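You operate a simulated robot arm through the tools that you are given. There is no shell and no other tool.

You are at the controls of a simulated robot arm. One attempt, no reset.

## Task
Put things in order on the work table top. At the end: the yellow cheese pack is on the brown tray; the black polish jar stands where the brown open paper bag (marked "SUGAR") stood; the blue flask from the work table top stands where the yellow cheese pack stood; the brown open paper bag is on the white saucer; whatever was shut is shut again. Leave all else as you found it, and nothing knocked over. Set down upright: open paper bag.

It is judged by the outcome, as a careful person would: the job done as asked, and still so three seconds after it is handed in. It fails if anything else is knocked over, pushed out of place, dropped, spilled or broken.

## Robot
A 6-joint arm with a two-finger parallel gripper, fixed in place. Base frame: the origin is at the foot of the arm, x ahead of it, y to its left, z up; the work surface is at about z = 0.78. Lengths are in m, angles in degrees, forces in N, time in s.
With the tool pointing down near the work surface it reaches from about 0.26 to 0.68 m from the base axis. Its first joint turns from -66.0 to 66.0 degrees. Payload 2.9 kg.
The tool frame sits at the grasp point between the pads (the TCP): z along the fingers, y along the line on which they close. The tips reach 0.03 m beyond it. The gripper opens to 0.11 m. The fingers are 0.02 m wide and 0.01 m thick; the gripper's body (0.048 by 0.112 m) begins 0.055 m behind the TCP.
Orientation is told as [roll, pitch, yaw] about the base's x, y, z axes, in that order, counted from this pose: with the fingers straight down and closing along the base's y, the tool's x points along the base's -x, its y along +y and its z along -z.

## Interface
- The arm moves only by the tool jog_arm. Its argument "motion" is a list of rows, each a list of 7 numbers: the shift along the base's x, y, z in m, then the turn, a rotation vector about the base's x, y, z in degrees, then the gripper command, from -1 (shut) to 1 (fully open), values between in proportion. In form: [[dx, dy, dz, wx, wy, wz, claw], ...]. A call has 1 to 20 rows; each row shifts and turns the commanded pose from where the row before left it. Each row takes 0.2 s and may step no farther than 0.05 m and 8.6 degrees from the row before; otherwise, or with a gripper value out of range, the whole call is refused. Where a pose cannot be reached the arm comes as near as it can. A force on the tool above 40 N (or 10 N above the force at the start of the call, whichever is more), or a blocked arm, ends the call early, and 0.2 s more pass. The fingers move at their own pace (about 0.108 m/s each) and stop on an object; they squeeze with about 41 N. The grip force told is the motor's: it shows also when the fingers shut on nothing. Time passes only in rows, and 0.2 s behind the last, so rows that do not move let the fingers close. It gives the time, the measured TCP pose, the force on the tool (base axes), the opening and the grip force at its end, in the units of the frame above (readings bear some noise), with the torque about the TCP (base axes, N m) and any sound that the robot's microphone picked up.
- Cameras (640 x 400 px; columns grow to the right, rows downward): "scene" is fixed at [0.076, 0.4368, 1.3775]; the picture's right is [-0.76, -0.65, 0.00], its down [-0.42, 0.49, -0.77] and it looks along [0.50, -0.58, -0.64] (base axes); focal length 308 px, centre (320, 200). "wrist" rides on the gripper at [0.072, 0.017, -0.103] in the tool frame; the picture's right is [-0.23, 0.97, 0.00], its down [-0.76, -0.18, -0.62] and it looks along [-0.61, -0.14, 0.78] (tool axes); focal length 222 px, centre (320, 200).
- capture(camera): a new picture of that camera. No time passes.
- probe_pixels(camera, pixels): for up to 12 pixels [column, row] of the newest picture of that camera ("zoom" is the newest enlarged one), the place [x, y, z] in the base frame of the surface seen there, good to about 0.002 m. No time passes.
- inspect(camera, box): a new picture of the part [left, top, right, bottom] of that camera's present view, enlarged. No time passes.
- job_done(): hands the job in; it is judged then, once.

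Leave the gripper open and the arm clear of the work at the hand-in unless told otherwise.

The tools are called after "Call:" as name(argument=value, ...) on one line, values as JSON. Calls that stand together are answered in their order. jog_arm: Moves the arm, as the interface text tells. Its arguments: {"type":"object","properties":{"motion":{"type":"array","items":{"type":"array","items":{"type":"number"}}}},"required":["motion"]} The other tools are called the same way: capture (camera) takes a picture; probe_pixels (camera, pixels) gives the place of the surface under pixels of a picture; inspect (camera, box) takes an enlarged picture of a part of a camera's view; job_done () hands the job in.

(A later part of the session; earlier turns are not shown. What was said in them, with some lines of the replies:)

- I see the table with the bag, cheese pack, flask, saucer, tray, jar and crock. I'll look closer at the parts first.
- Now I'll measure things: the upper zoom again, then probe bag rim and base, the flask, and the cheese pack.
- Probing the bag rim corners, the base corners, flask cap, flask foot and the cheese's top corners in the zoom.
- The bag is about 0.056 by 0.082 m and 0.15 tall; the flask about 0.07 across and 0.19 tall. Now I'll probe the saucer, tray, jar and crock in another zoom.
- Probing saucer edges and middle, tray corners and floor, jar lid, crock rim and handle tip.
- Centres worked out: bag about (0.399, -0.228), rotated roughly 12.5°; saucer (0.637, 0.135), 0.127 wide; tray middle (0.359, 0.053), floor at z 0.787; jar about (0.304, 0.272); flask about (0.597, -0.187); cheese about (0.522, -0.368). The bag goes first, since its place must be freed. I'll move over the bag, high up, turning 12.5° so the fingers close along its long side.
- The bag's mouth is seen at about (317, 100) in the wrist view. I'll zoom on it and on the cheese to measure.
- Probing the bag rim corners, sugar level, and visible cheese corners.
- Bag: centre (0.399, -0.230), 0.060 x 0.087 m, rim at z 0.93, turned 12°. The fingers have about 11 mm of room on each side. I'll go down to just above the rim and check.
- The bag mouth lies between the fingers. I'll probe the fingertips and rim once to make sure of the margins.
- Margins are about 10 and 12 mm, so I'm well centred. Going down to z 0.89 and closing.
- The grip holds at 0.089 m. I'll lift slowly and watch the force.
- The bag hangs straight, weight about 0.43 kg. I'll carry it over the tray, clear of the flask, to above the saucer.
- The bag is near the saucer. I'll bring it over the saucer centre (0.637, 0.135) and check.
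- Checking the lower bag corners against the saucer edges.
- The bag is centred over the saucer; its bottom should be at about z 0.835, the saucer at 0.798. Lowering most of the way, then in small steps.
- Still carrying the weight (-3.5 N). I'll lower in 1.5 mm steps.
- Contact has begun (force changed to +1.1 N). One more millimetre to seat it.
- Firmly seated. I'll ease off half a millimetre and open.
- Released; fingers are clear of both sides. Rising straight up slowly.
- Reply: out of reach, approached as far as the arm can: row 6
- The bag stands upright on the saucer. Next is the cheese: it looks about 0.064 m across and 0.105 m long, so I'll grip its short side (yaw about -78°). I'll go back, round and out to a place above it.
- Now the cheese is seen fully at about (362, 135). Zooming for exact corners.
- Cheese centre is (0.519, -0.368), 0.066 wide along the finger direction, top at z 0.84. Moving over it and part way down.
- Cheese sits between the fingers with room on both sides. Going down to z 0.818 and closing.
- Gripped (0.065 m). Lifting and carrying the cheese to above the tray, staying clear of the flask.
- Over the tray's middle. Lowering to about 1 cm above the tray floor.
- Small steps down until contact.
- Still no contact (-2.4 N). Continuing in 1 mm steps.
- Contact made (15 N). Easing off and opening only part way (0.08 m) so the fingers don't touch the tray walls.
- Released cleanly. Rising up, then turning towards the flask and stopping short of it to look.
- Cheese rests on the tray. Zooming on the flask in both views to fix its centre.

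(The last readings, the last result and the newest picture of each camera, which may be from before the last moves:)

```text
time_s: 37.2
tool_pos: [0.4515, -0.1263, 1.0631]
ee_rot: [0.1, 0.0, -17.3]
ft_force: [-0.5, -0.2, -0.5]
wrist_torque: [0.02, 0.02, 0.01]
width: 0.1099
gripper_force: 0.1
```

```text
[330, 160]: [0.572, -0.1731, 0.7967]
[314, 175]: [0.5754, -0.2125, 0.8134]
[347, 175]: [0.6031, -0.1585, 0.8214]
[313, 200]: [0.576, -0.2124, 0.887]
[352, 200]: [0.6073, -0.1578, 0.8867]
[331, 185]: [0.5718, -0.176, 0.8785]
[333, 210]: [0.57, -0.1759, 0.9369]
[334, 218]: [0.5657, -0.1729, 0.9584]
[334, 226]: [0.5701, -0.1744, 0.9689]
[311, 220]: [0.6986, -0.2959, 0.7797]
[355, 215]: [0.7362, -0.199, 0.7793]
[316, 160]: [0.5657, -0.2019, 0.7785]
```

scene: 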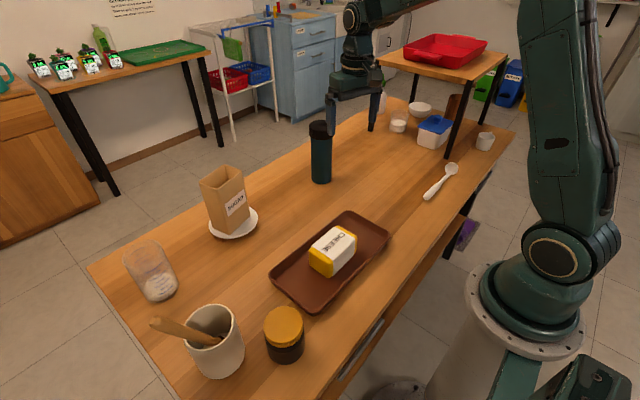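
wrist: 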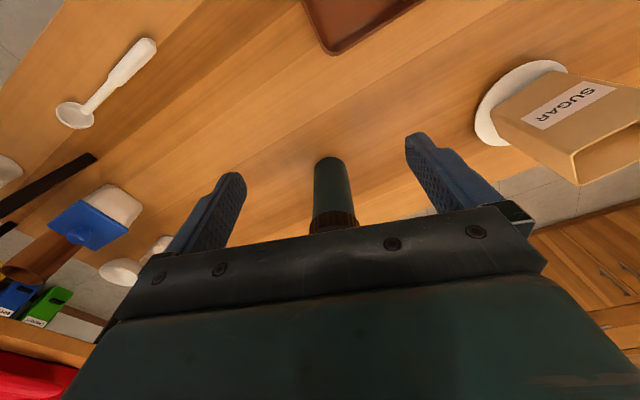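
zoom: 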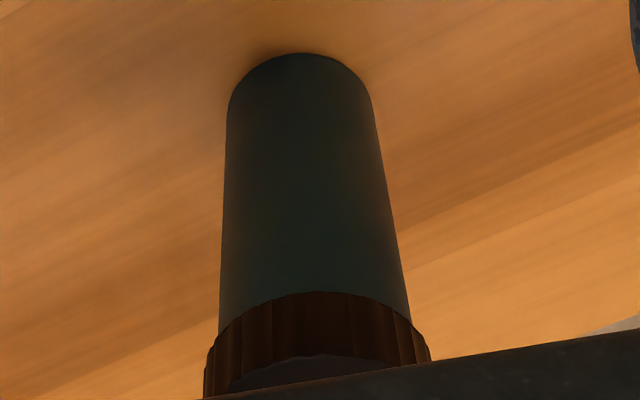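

Flask centre about (0.596, -0.186), body 0.063 wide, cap about 0.07 wide, top at z 0.974. Moving over it at height and coming down to just above the cap.

Call:
jog_arm(motion=[[0.0289, -0.012, 0, 0, 0, 0, 1], [0.0289, -0.012, 0, 0, 0, 0, 1], [0.0289, -0.012, 0, 0, 0, 0, 1], [0.0289, -0.012, 0, 0, 0, 0, 1], [0.0289, -0.0117, 0, 0, 0, 0, 1], [0, 0, -0.02, 0, 0, 0, 1], [0, 0, -0.015, 0, 0, 0, 1], [0, 0, 0, 0, 0, 0, 1]])

Call:
capture(camera="wrist")

Call:
inspect(camera="scene", box=[270, 80, 390, 200])

```text
time_s: 39.0
tool_pos: [0.5965, -0.1889, 1.0275]
ee_rot: [0.0, 0.0, -17.3]
ft_force: [0.2, 0.4, 0.1]
wrist_torque: [0.01, -0.03, 0.0]
width: 0.1098
gripper_force: 0.0
```

```text
taken
```

wrist: 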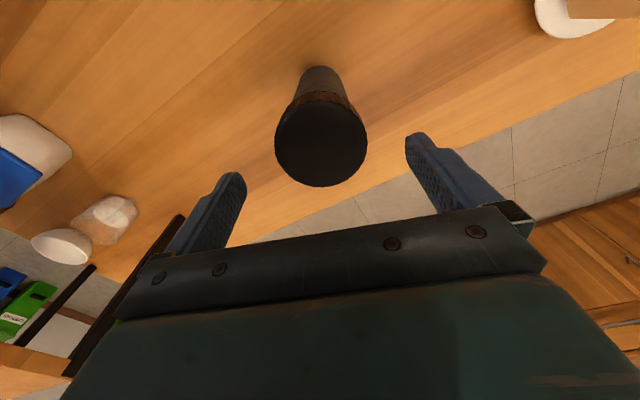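

```text
3.33 times, centred on (330, 140) of scene
```

zoom: 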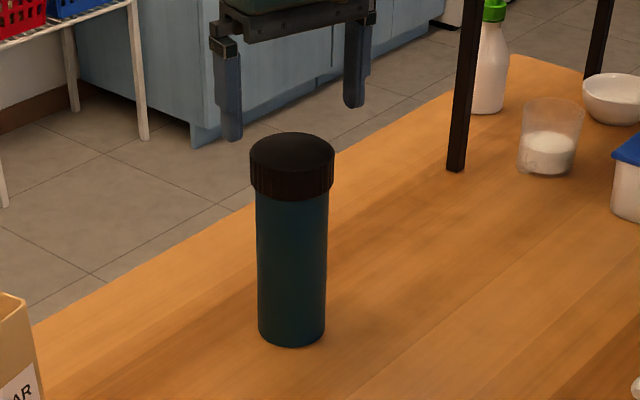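

The cap disc is seen at (321, 140) in the wrist view. Probing its rim.

Call:
probe_pixels(camera="wrist", pixels=[[279, 143], [363, 143], [321, 182], [321, 106], [321, 143], [291, 172], [351, 172], [293, 113], [350, 113]])

```text
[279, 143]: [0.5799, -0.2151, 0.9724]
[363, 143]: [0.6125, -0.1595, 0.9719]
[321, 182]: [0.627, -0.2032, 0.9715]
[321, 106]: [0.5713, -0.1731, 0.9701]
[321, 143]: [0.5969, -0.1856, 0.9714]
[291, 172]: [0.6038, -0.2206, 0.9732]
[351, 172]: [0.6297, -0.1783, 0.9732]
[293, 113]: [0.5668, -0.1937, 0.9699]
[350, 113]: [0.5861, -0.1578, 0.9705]
```

Cap centre (0.597, -0.188) matches the tool. Going down to z 0.955 and closing on the cap.

Call:
jog_arm(motion=[[0.0008, 0.0008, -0.02, 0, 0, 0, 1], [0, 0, -0.02, 0, 0, 0, 1], [0, 0, -0.018, 0, 0, 0, 1], [0, 0, -0.015, 0, 0, 0, 1], [0, 0, 0, 0, 0, 0, 1], [0, 0, 0, 0, 0, 0, -1], [0, 0, 0, 0, 0, 0, -1], [0, 0, 0, 0, 0, 0, -1], [0, 0, 0, 0, 0, 0, -1]])

Call:
inspect(camera="scene", box=[270, 80, 390, 200])

```text
time_s: 41.0
tool_pos: [0.5964, -0.1871, 0.9555]
ee_rot: [0.1, 0.0, -17.5]
ft_force: [0.4, -0.1, 0.6]
wrist_torque: [-0.03, -0.03, 0.02]
width: 0.0707
gripper_force: 41.0
```

```text
3.33 times, centred on (330, 140) of scene
```

zoom: 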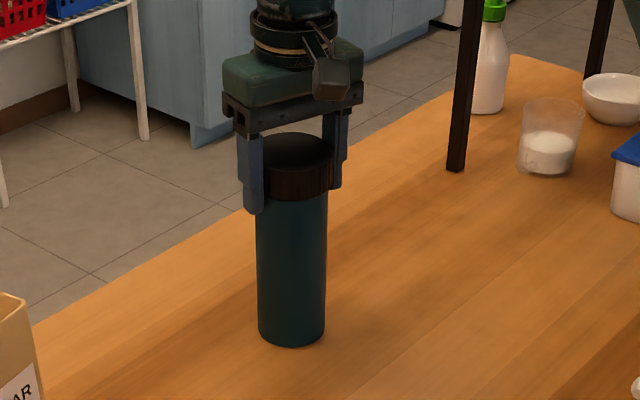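

Cap gripped at 0.071 m. A very small test lift to see that the body comes along with the cap.

Call:
jog_arm(motion=[[0, 0, 0.004, 0, 0, 0, -1], [0, 0, 0.004, 0, 0, 0, -1], [0, 0, 0, 0, 0, 0, -1]])

Call:
inspect(camera="scene", box=[270, 80, 390, 200])

```text
time_s: 41.8
tool_pos: [0.5979, -0.1872, 0.9626]
ee_rot: [0.0, 0.0, -17.3]
ft_force: [0.6, 0.0, -2.2]
wrist_torque: [0.01, 0.02, -0.02]
width: 0.0707
gripper_force: 41.2
```

```text
3.33 times, centred on (330, 140) of scene
```

zoom: 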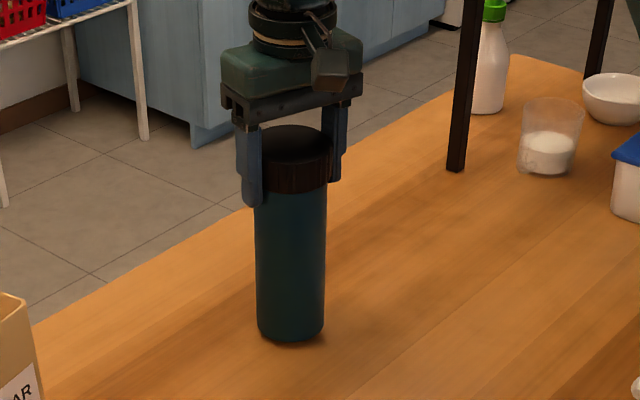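

The whole flask comes up (about 0.25 kg), so the cap is fixed. Lifting to 4–5 cm and carrying it to the cheese's old place (0.519, -0.368).

Call:
jog_arm(motion=[[0, 0, 0.015, 0, 0, 0, -1], [0, 0, 0.02, 0, 0, 0, -1], [-0.004, -0.01, 0, 0, 0, 0, -1], [-0.0085, -0.02, 0, 0, 0, 0, -1], [-0.0095, -0.022, 0, 0, 0, 0, -1], [-0.0095, -0.022, 0, 0, 0, 0, -1], [-0.0095, -0.022, 0, 0, 0, 0, -1], [-0.0095, -0.022, 0, 0, 0, 0, -1], [-0.0095, -0.022, 0, 0, 0, 0, -1], [-0.0095, -0.021, 0, 0, 0, 0, -1], [-0.0065, -0.0145, 0, 0, 0, 0, -1], [-0.0022, -0.0049, 0, 0, 0, 0, -1], [0, 0, 0, 0, 0, 0, -1]])

Call:
capture(camera="scene")

Call:
capture(camera="wrist")

```text
time_s: 44.6
tool_pos: [0.5193, -0.3681, 0.9986]
ee_rot: [0.0, 0.0, -17.5]
ft_force: [-0.1, 0.3, -2.4]
wrist_torque: [-0.01, 0.03, -0.01]
width: 0.0708
gripper_force: 40.9
```

```text
taken
```

scene: 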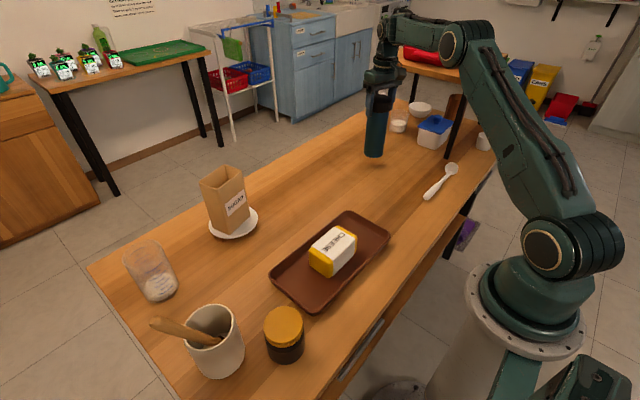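

```text
taken
```

wrist: 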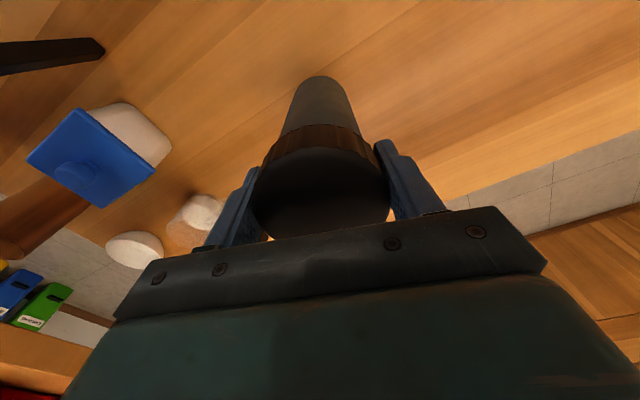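

On target. Lowering to about 1 cm above the table.

Call:
jog_arm(motion=[[0, 0, -0.012, 0, 0, 0, -1], [0, 0, -0.012, 0, 0, 0, -1], [0, 0, -0.008, 0, 0, 0, -1], [0, 0, -0.005, 0, 0, 0, -1], [0, 0, 0, 0, 0, 0, -1]])

Call:
inspect(camera="scene", box=[330, 60, 450, 200])

```text
time_s: 45.8
tool_pos: [0.5183, -0.3671, 0.9608]
ee_rot: [0.1, 0.0, -17.4]
ft_force: [-0.3, -0.6, -1.9]
wrist_torque: [0.03, -0.01, 0.0]
width: 0.071
gripper_force: 41.3
```

```text
2.86 times, centred on (390, 130) of scene
```

zoom: 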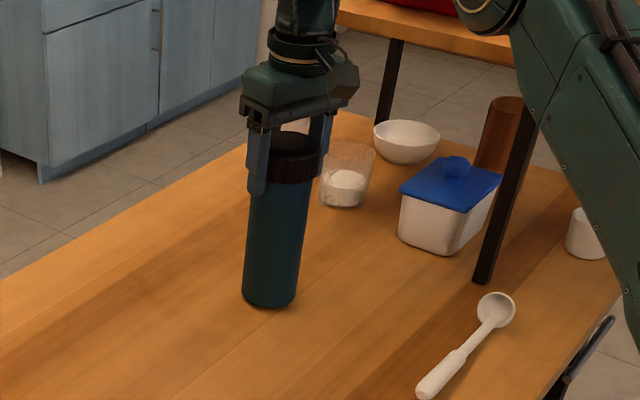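

Call:
jog_arm(motion=[[0, 0, -0.002, 0, 0, 0, -1], [0, 0, -0.002, 0, 0, 0, -1], [0, 0, 0, 0, 0, 0, -1]])

```text
time_s: 46.6
tool_pos: [0.519, -0.3674, 0.9553]
ee_rot: [0.0, 0.1, -17.5]
ft_force: [-0.1, 0.8, -2.5]
wrist_torque: [-0.07, -0.01, 0.04]
width: 0.0708
gripper_force: 40.8
```

Call:
jog_arm(motion=[[0, 0, -0.001, 0, 0, 0, -1], [0, 0, 0, 0, 0, 0, -1]])

```text
time_s: 47.2
tool_pos: [0.5195, -0.367, 0.9546]
ee_rot: [0.0, 0.0, -17.4]
ft_force: [-0.7, -0.5, -0.3]
wrist_torque: [0.02, 0.06, 0.0]
width: 0.0711
gripper_force: 41.3
```

Force is starting to unload (-0.3 N). One more half-millimetre step.

Call:
jog_arm(motion=[[0, 0, -0.0006, 0, 0, 0, -1], [0, 0, 0, 0, 0, 0, -1]])

```text
time_s: 47.8
tool_pos: [0.5207, -0.3662, 0.9543]
ee_rot: [0.0, 0.0, -17.3]
ft_force: [-1.6, 0.4, 1.6]
wrist_torque: [0.09, 0.15, -0.05]
width: 0.0708
gripper_force: 41.2
```

Seated lightly. Opening the fingers gently.

Call:
jog_arm(motion=[[0, 0, 0, 0, 0, 0, 0.4], [0, 0, 0, 0, 0, 0, 0.6], [0, 0, 0, 0, 0, 0, 1], [0, 0, 0, 0, 0, 0, 1]])

Call:
inspect(camera="scene", box=[330, 60, 450, 200])

```text
time_s: 48.8
tool_pos: [0.5192, -0.3676, 0.9542]
ee_rot: [0.0, 0.0, -17.3]
ft_force: [-0.1, -0.1, -0.2]
wrist_torque: [-0.01, 0.01, 0.03]
width: 0.1101
gripper_force: 0.1
```

```text
2.86 times, centred on (390, 130) of scene
```

zoom: 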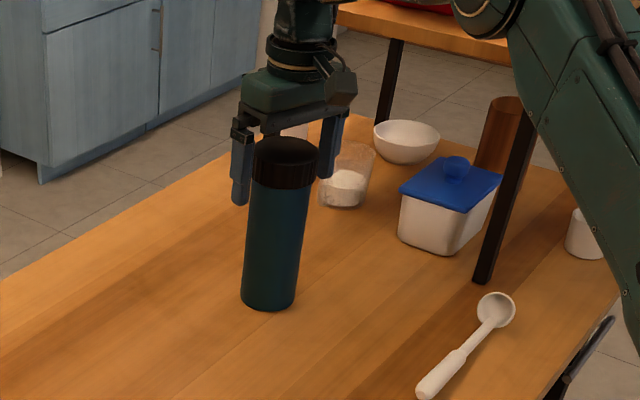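

The flask stands at the cheese's old place. Rising straight up and backing off.

Call:
jog_arm(motion=[[0, 0, 0.01, 0, 0, 0, 1], [0, 0, 0.025, 0, 0, 0, 1], [0, 0, 0.025, 0, 0, 0, 1], [0, 0, 0.025, 0, 0, 0, 1], [-0.03, 0.03, 0, 0, 0, 0, 1], [-0.03, 0.03, 0, 0, 0, 0, 1], [-0.03, 0.03, 0, 0, 0, 0, 1], [-0.03, 0.03, 0, 0, 0, 0, 1], [-0.005, 0.0375, 0, 0, 0, 7.8, 1], [-0.005, 0.0375, 0, 0, 0, 7.8, 1], [-0.005, 0.0375, 0, 0, 0, 7.8, 1], [-0.005, 0.0375, 0, 0, 0, 7.8, 1], [-0.005, 0.0375, 0, 0, 0, 7.8, 1], [-0.005, 0.0375, 0, 0, 0, 7.8, 1], [-0.005, 0.0375, 0, 0, 0, 7.8, 1], [-0.005, 0.0375, 0, 0, 0, 7.8, 1], [0, 0, 0, 0, 0, 0, 1]])

Call:
capture(camera="scene")

Call:
capture(camera="wrist")

```text
time_s: 52.4
tool_pos: [0.36, 0.0534, 1.0396]
ee_rot: [0.1, -0.1, 45.1]
ft_force: [0.3, -0.1, 0.4]
wrist_torque: [0.0, -0.01, -0.03]
width: 0.1101
gripper_force: 0.0
```

```text
taken
```

scene: 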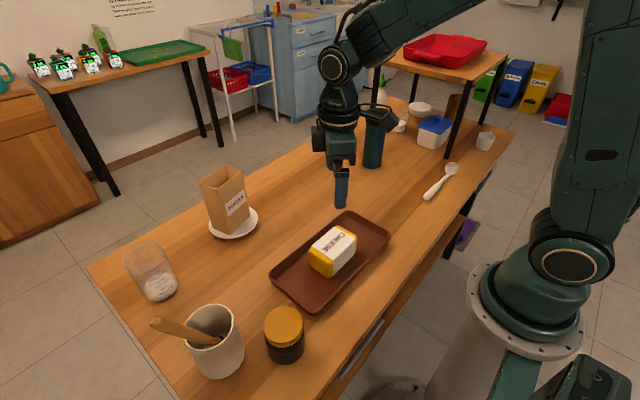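

```text
taken
```

wrist: 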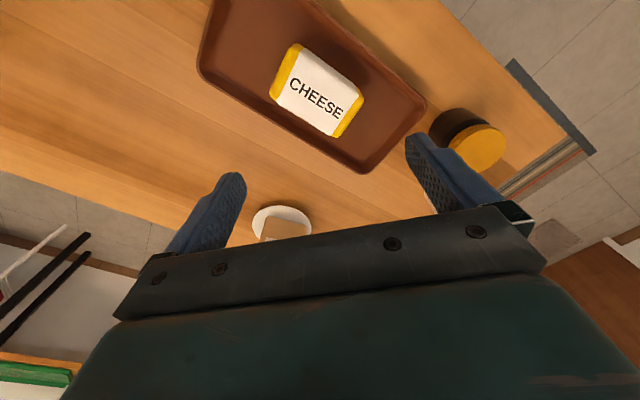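

Jar seen at the right, (475, 145). Moving nearer to it at the same height.

Call:
jog_arm(motion=[[-0.015, 0.04, 0, 0, 0, 1, 1], [-0.015, 0.04, 0, 0, 0, 1, 1], [-0.015, 0.04, 0, 0, 0, 1, 1], [-0.01, 0.035, 0, 0, 0, 1, 1], [0, 0, 0, 0, 0, 0, 1]])

Call:
capture(camera="wrist")

```text
time_s: 53.6
tool_pos: [0.3041, 0.2104, 1.0388]
ee_rot: [-0.1, 0.0, 49.0]
ft_force: [0.1, 0.1, 0.3]
wrist_torque: [0.01, -0.03, -0.01]
width: 0.1099
gripper_force: 0.0
```

```text
taken
```

wrist: 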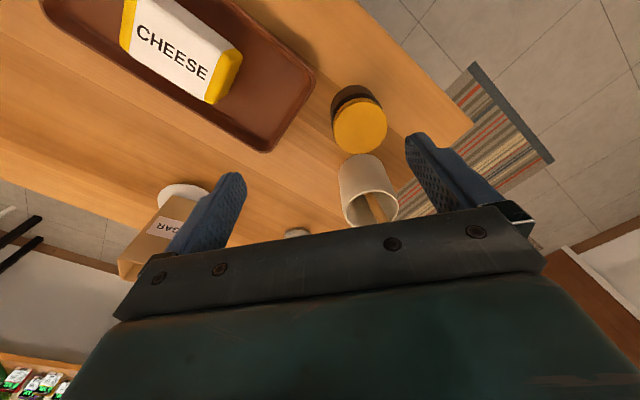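

Now jar lid at (360, 126) and the crock just below at (368, 190). Zooming to measure both.

Call:
inspect(camera="wrist", box=[300, 75, 430, 235])

Call:
probe_pixels(camera="wrist", pixels=[[335, 126], [386, 126], [360, 102], [360, 150], [360, 126], [334, 102], [379, 100], [352, 90], [342, 210], [396, 200], [368, 157], [345, 170]])

```text
2.50 times, centred on (365, 155) of wrist
```

zoom: 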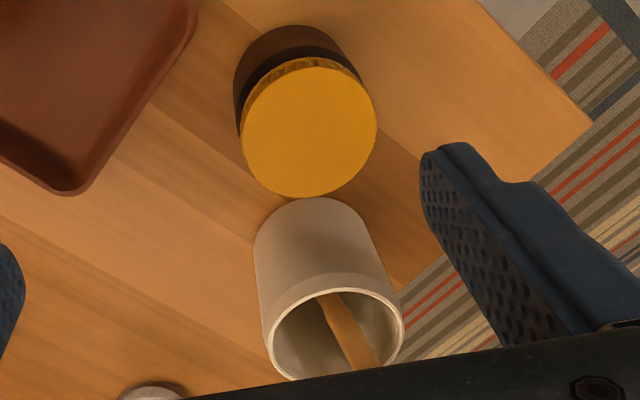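

```text
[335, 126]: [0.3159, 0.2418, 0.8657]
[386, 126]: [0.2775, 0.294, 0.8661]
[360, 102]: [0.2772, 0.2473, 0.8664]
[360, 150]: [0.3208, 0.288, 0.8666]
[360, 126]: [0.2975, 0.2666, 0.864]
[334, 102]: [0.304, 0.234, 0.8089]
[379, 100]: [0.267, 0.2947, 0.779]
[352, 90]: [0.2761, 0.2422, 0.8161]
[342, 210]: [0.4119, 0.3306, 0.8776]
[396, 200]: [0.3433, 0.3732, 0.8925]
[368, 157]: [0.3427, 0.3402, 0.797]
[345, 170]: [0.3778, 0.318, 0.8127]
```

Jar: centre (0.298, 0.268), body about 0.069 wide, top z 0.866; crock wall about 5 cm away, in line with the direction at right angles to my fingers. Moving over the jar and part way down.

Call:
jog_arm(motion=[[-0.003, 0.029, 0, 0, 0, 0, 1], [-0.0031, 0.0286, 0, 0, 0, 0, 1], [0, 0, -0.04, 0, 0, 0, 1], [0, 0, -0.04, 0, 0, 0, 1], [0, 0, -0.035, 0, 0, 0, 1], [0, 0, 0, 0, 0, 0, 1]])

Call:
capture(camera="wrist")

Call:
inspect(camera="scene", box=[140, 200, 340, 390])

```text
time_s: 55.0
tool_pos: [0.2967, 0.2664, 0.9246]
ee_rot: [0.0, 0.0, 49.0]
ft_force: [-0.7, -0.6, 0.4]
wrist_torque: [-0.03, 0.03, -0.02]
width: 0.1098
gripper_force: 0.1
```

```text
taken
```

wrist: 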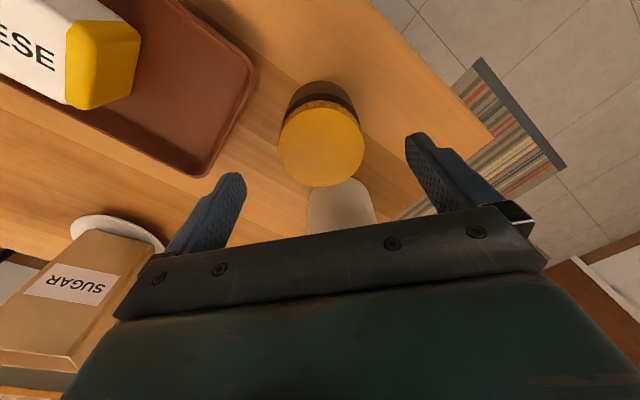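

```text
2.11 times, centred on (240, 295) of scene
```

zoom: 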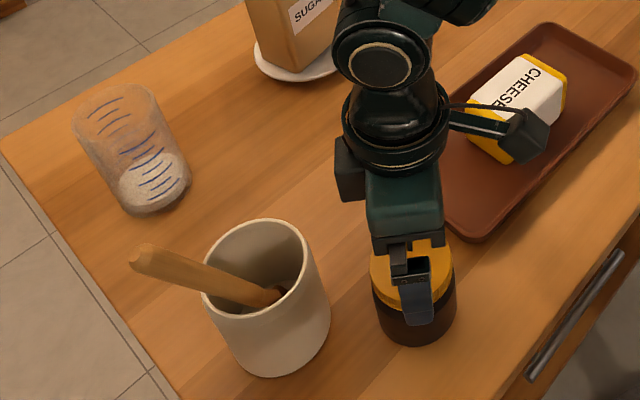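

Checking the lid centre once more from here.

Call:
probe_pixels(camera="wrist", pixels=[[281, 143], [362, 143], [321, 109], [321, 184], [321, 143], [240, 182], [412, 145]])

```text
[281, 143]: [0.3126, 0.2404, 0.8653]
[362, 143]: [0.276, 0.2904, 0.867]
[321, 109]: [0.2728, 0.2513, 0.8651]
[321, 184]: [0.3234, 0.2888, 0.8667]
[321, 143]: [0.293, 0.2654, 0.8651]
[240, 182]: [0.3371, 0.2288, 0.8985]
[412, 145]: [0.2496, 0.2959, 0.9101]
```

Aligned within 1–3 mm. Small correction, going down to z 0.825, then closing.

Call:
jog_arm(motion=[[0.0018, 0.003, -0.025, 0, 0, 0, 1], [0, 0, -0.025, 0, 0, 0, 1], [0, 0, -0.02, 0, 0, 0, 1], [0, 0, -0.018, 0, 0, 0, 1], [0, 0, -0.012, 0, 0, 0, 1], [0, 0, 0, 0, 0, 0, 1], [0, 0, 0, 0, 0, 0, -1], [0, 0, 0, 0, 0, 0, -1], [0, 0, 0, 0, 0, 0, -1], [0, 0, 0, 0, 0, 0, -1]])

Call:
inspect(camera="scene", box=[140, 200, 340, 390])

```text
time_s: 57.2
tool_pos: [0.2977, 0.2676, 0.8251]
ee_rot: [0.0, 0.1, 48.9]
ft_force: [0.6, 0.0, 0.0]
wrist_torque: [0.04, -0.03, -0.02]
width: 0.0692
gripper_force: 40.5
```

```text
2.11 times, centred on (240, 295) of scene
```

zoom: 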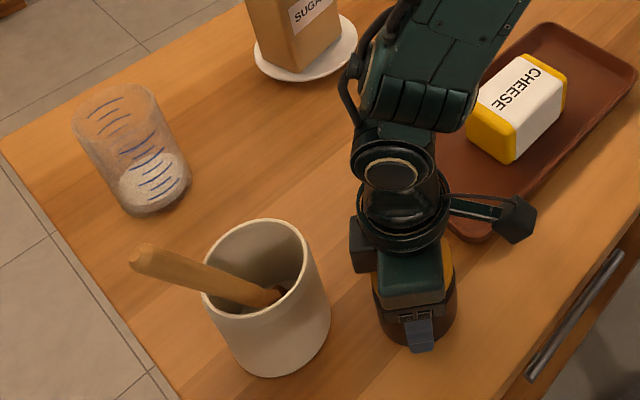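

Gripped at 0.069 m. Test lift, then up.

Call:
jog_arm(motion=[[0, 0, 0.005, 0, 0, 0, -1], [0, 0, 0.01, 0, 0, 0, -1], [0, 0, 0.02, 0, 0, 0, -1], [0, 0, 0.03, 0, 0, 0, -1], [0, 0, 0.03, 0, 0, 0, -1], [0, 0, 0.03, 0, 0, 0, -1], [0, 0, 0.015, 0, 0, 0, -1], [0, 0, 0, 0, 0, 0, -1]])

Call:
capture(camera="scene")

```text
time_s: 59.0
tool_pos: [0.2991, 0.2686, 0.9665]
ee_rot: [-0.1, 0.1, 49.0]
ft_force: [-0.2, -0.1, -2.7]
wrist_torque: [0.02, -0.01, 0.0]
width: 0.0691
gripper_force: 40.6
```

```text
taken
```

scene: 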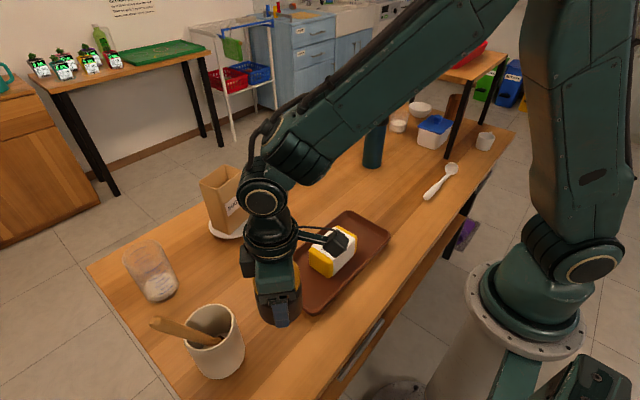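

Jar held (about 0.28 kg). Carrying it at height over the tray to the bag's old place (0.399, -0.230), turning the wrist back on the way.

Call:
jog_arm(motion=[[0.003, -0.015, 0, 0, 0, -2, -1], [0.006, -0.03, 0, 0, 0, -3, -1], [0.007, -0.035, 0, 0, 0, -3, -1], [0.007, -0.035, 0, 0, 0, -3, -1], [0.007, -0.035, 0, 0, 0, -3, -1], [0.007, -0.035, 0, 0, 0, -3, -1], [0.007, -0.035, 0, 0, 0, -3, -1], [0.007, -0.035, 0, 0, 0, -3, -1], [0.007, -0.035, 0, 0, 0, -3, -1], [0.007, -0.035, 0, 0, 0, -3, -1], [0.007, -0.035, 0, 0, 0, -3, -1], [0.007, -0.035, 0, 0, 0, -3, -1], [0.007, -0.035, 0, 0, 0, -3, -1], [0.007, -0.035, 0, 0, 0, -3, -1], [0.004, -0.02, 0, 0, 0, -3, -1], [0.003, -0.0125, 0, 0, 0, -2, -1], [0, 0, 0, 0, 0, 0, -1]])

Call:
capture(camera="scene")

Call:
capture(camera="wrist")

```text
time_s: 62.6
tool_pos: [0.3985, -0.2288, 0.9637]
ee_rot: [0.0, -0.1, 2.9]
ft_force: [0.0, -0.4, -1.8]
wrist_torque: [0.0, 0.01, 0.02]
width: 0.0695
gripper_force: 40.7
```

```text
taken
```

scene: 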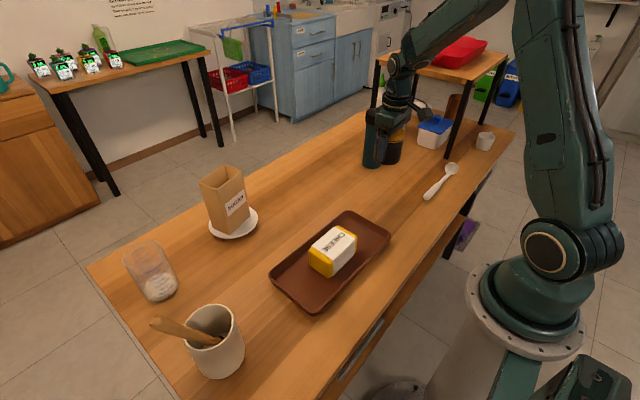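

```text
taken
```

wrist: 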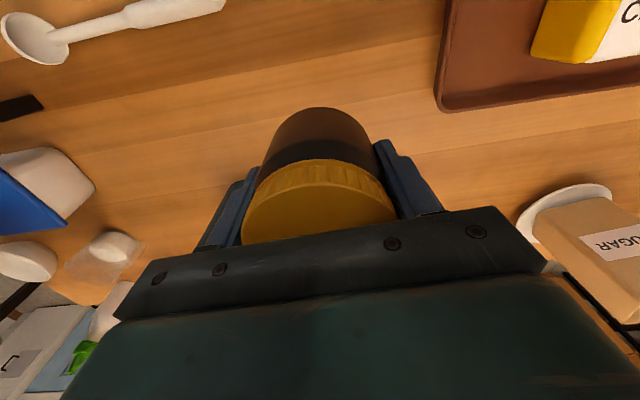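

Above the bag's old place. Lowering to about 1 cm above the table.

Call:
jog_arm(motion=[[0.0005, -0.001, -0.03, 0, 0, 0, -1], [0, 0, -0.03, 0, 0, 0, -1], [0, 0, -0.03, 0, 0, 0, -1], [0, 0, -0.025, 0, 0, 0, -1], [0, 0, -0.012, 0, 0, 0, -1], [0, 0, -0.005, 0, 0, 0, -1], [0, 0, 0, 0, 0, 0, -1]])

Call:
inspect(camera="scene", box=[330, 80, 450, 220])

```text
time_s: 64.2
tool_pos: [0.4002, -0.2296, 0.83]
ee_rot: [0.0, 0.0, 3.0]
ft_force: [-0.1, 0.2, -2.7]
wrist_torque: [0.0, -0.02, -0.05]
width: 0.0694
gripper_force: 40.8
```

```text
2.86 times, centred on (390, 150) of scene
```

zoom: 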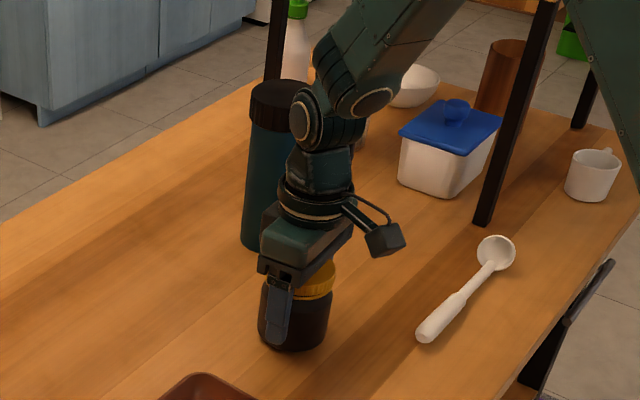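

Call:
jog_arm(motion=[[0, 0, -0.002, 0, 0, 0, -1], [0, 0, -0.0015, 0, 0, 0, -1], [0, 0, 0, 0, 0, 0, -1]])

```text
time_s: 65.0
tool_pos: [0.4005, -0.2296, 0.8284]
ee_rot: [0.0, 0.0, 3.0]
ft_force: [0.4, -1.4, -3.1]
wrist_torque: [-0.01, 0.04, 0.0]
width: 0.0693
gripper_force: 41.3
```

Call:
jog_arm(motion=[[0, 0, -0.0015, 0, 0, 0, -1], [0, 0, 0, 0, 0, 0, -1]])

```text
time_s: 65.6
tool_pos: [0.3995, -0.2299, 0.8269]
ee_rot: [0.0, 0.0, 3.0]
ft_force: [-0.1, 0.3, -3.1]
wrist_torque: [-0.03, 0.01, 0.02]
width: 0.0692
gripper_force: 40.9
```

Call:
jog_arm(motion=[[0, 0, -0.001, 0, 0, 0, -1], [0, 0, 0, 0, 0, 0, -1]])

```text
time_s: 66.2
tool_pos: [0.4006, -0.2286, 0.8256]
ee_rot: [0.0, 0.0, 3.1]
ft_force: [-0.1, 0.1, -2.9]
wrist_torque: [0.02, 0.04, 0.0]
width: 0.069
gripper_force: 40.8
```

Call:
jog_arm(motion=[[0, 0, -0.001, 0, 0, 0, -1], [0, 0, 0, 0, 0, 0, -1]])

```text
time_s: 66.8
tool_pos: [0.3983, -0.229, 0.825]
ee_rot: [-0.1, 0.0, 3.0]
ft_force: [-0.3, -0.1, -3.3]
wrist_torque: [-0.03, 0.01, -0.02]
width: 0.0696
gripper_force: 41.1
```

Call:
jog_arm(motion=[[0, 0, -0.001, 0, 0, 0, -1], [0, 0, 0, 0, 0, 0, -1]])

```text
time_s: 67.4
tool_pos: [0.3999, -0.2298, 0.8252]
ee_rot: [0.1, 0.1, 3.0]
ft_force: [-3.8, 2.4, 10.4]
wrist_torque: [0.13, 0.0, 0.0]
width: 0.0692
gripper_force: 41.2
```

Contact (10 N). Easing off 0.7 mm and opening.

Call:
jog_arm(motion=[[0, 0, 0.0007, 0, 0, 0, -1], [0, 0, 0, 0, 0, 0, 0.4], [0, 0, 0, 0, 0, 0, 0.6], [0, 0, 0, 0, 0, 0, 0.9], [0, 0, 0, 0, 0, 0, 0.9]])

Call:
inspect(camera="scene", box=[330, 80, 450, 220])

```text
time_s: 68.6
tool_pos: [0.399, -0.2284, 0.8258]
ee_rot: [-0.1, -0.1, 3.0]
ft_force: [0.3, -0.2, -0.2]
wrist_torque: [0.02, 0.01, 0.02]
width: 0.1045
gripper_force: 0.0
```

```text
2.86 times, centred on (390, 150) of scene
```

zoom: 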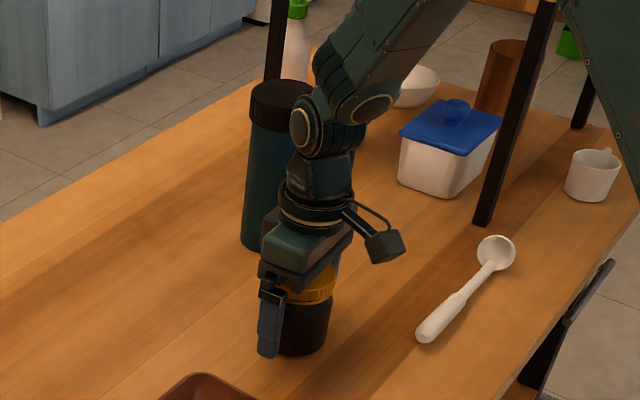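

Jar released. Rising straight up, then backing away to a clear pose near the start.

Call:
jog_arm(motion=[[0, 0, 0.01, 0, 0, 0, 0.9], [0, 0, 0.025, 0, 0, 0, 0.9], [0, 0, 0.035, 0, 0, 0, 0.9], [0, 0, 0.04, 0, 0, 0, 1], [0, 0, 0.04, 0, 0, 0, 1], [0, 0, 0.04, 0, 0, 0, 1], [0, 0, 0.04, 0, 0, 0, 1], [0, 0.03, 0.03, 0, 0, 0, 1], [0, 0.035, 0, 0, 0, 0, 1], [-0.005, 0.035, 0, 0, 0, -1.5, 1], [-0.008, 0.035, 0, 0, 0, -1.5, 1], [0, 0, 0, 0, 0, 0, 1]])

Call:
capture(camera="scene")

Call:
capture(camera="wrist")

```text
time_s: 71.2
tool_pos: [0.387, -0.0944, 1.0873]
ee_rot: [0.0, 0.0, 0.0]
ft_force: [0.9, -0.3, -0.3]
wrist_torque: [0.0, -0.02, 0.0]
width: 0.1099
gripper_force: 0.0
```

```text
taken
```

scene: 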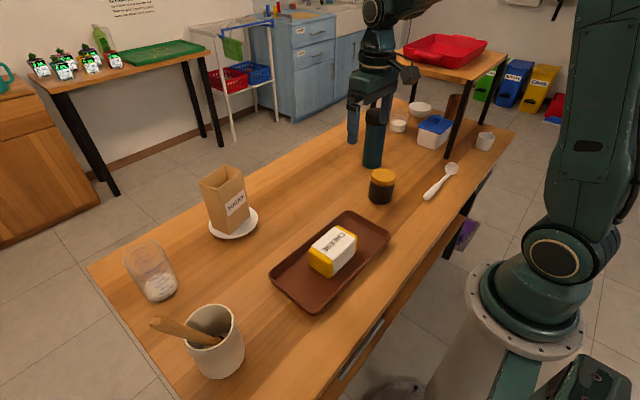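

```text
taken
```

wrist: 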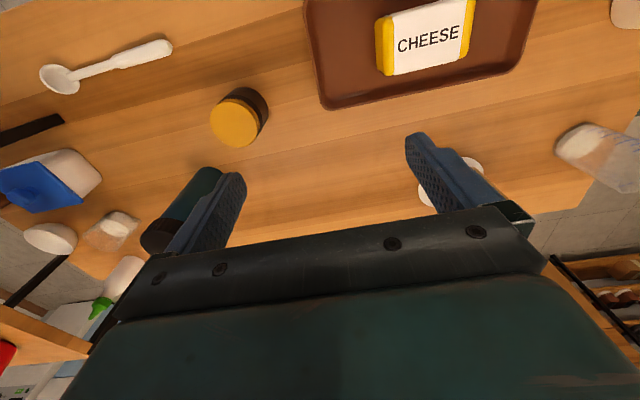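

Everything appears in place. A last check of the positions of jar, flask, bag, and the tray and saucer.

Call:
inspect(camera="scene", box=[320, 90, 480, 220])

Call:
inspect(camera="scene", box=[190, 150, 290, 250])

Call:
probe_pixels(camera="wrist", pixels=[[212, 124], [258, 124], [235, 102], [235, 146], [235, 124], [195, 185], [322, 105], [535, 20]])

Call:
probe_pixels(camera="scene", pixels=[[376, 110], [373, 166], [382, 173], [271, 274], [389, 235], [210, 226], [258, 219], [345, 212], [312, 312], [233, 238]])

```text
3.08 times, centred on (400, 155) of scene
```

zoom: 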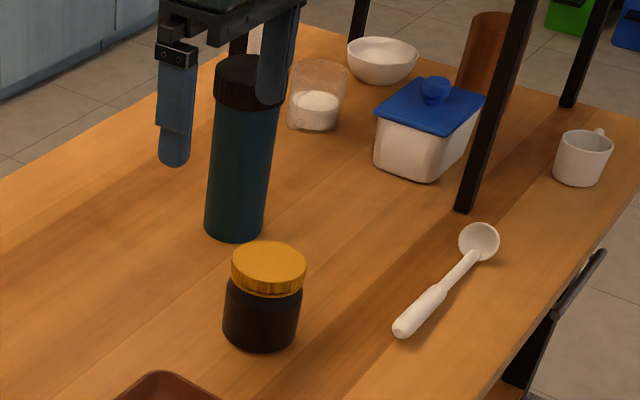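

```text
4.00 times, centred on (240, 200) of scene
```

zoom: 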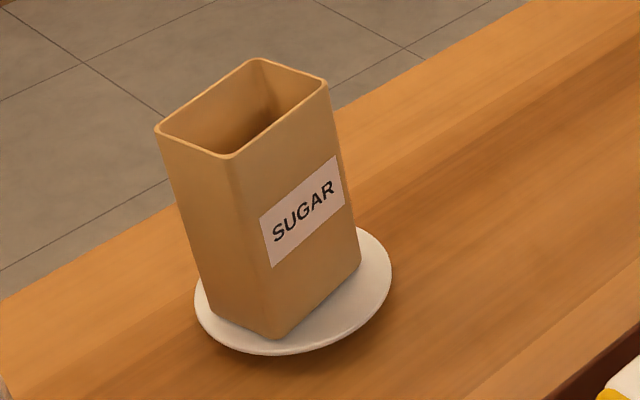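

```text
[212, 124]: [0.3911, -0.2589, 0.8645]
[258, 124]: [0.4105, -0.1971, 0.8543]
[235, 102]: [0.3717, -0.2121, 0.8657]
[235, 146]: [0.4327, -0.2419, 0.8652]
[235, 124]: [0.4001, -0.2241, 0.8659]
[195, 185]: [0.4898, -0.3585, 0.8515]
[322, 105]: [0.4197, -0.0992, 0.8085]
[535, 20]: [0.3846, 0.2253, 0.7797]
```

```text
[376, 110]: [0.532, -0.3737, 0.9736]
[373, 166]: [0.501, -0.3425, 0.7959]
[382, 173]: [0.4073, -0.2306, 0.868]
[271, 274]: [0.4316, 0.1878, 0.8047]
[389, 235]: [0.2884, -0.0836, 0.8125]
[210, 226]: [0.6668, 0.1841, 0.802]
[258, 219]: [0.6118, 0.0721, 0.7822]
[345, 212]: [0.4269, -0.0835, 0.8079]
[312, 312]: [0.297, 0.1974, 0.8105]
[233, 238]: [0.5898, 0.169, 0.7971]
```

All checks agree. The bag is upright on the saucer, the cheese is on the tray, the flask stands at about (0.517, -0.369), and the jar at about (0.401, -0.228). The tray and saucer have not moved, and nothing was opened. The gripper is open and clear, so I'm handing in.

Call:
job_done()

```text
The job is handed in.
```

I've handed the job in, with everything where you asked. My final camera check showed nothing knocked over or out of place; I haven't seen the judge's result.

- **Sugar bag:** upright on the white saucer.
- **Cheese pack:** on the brown tray.
- **Blue flask:** standing where the cheese pack stood, within a few millimetres.
- **Polish jar:** standing where the sugar bag stood, within a few millimetres.

I didn't open anything, so nothing needed shutting again. The tray and saucer measured in the same place as at the start. The gripper is open and the arm is back near its starting position, clear of the work.
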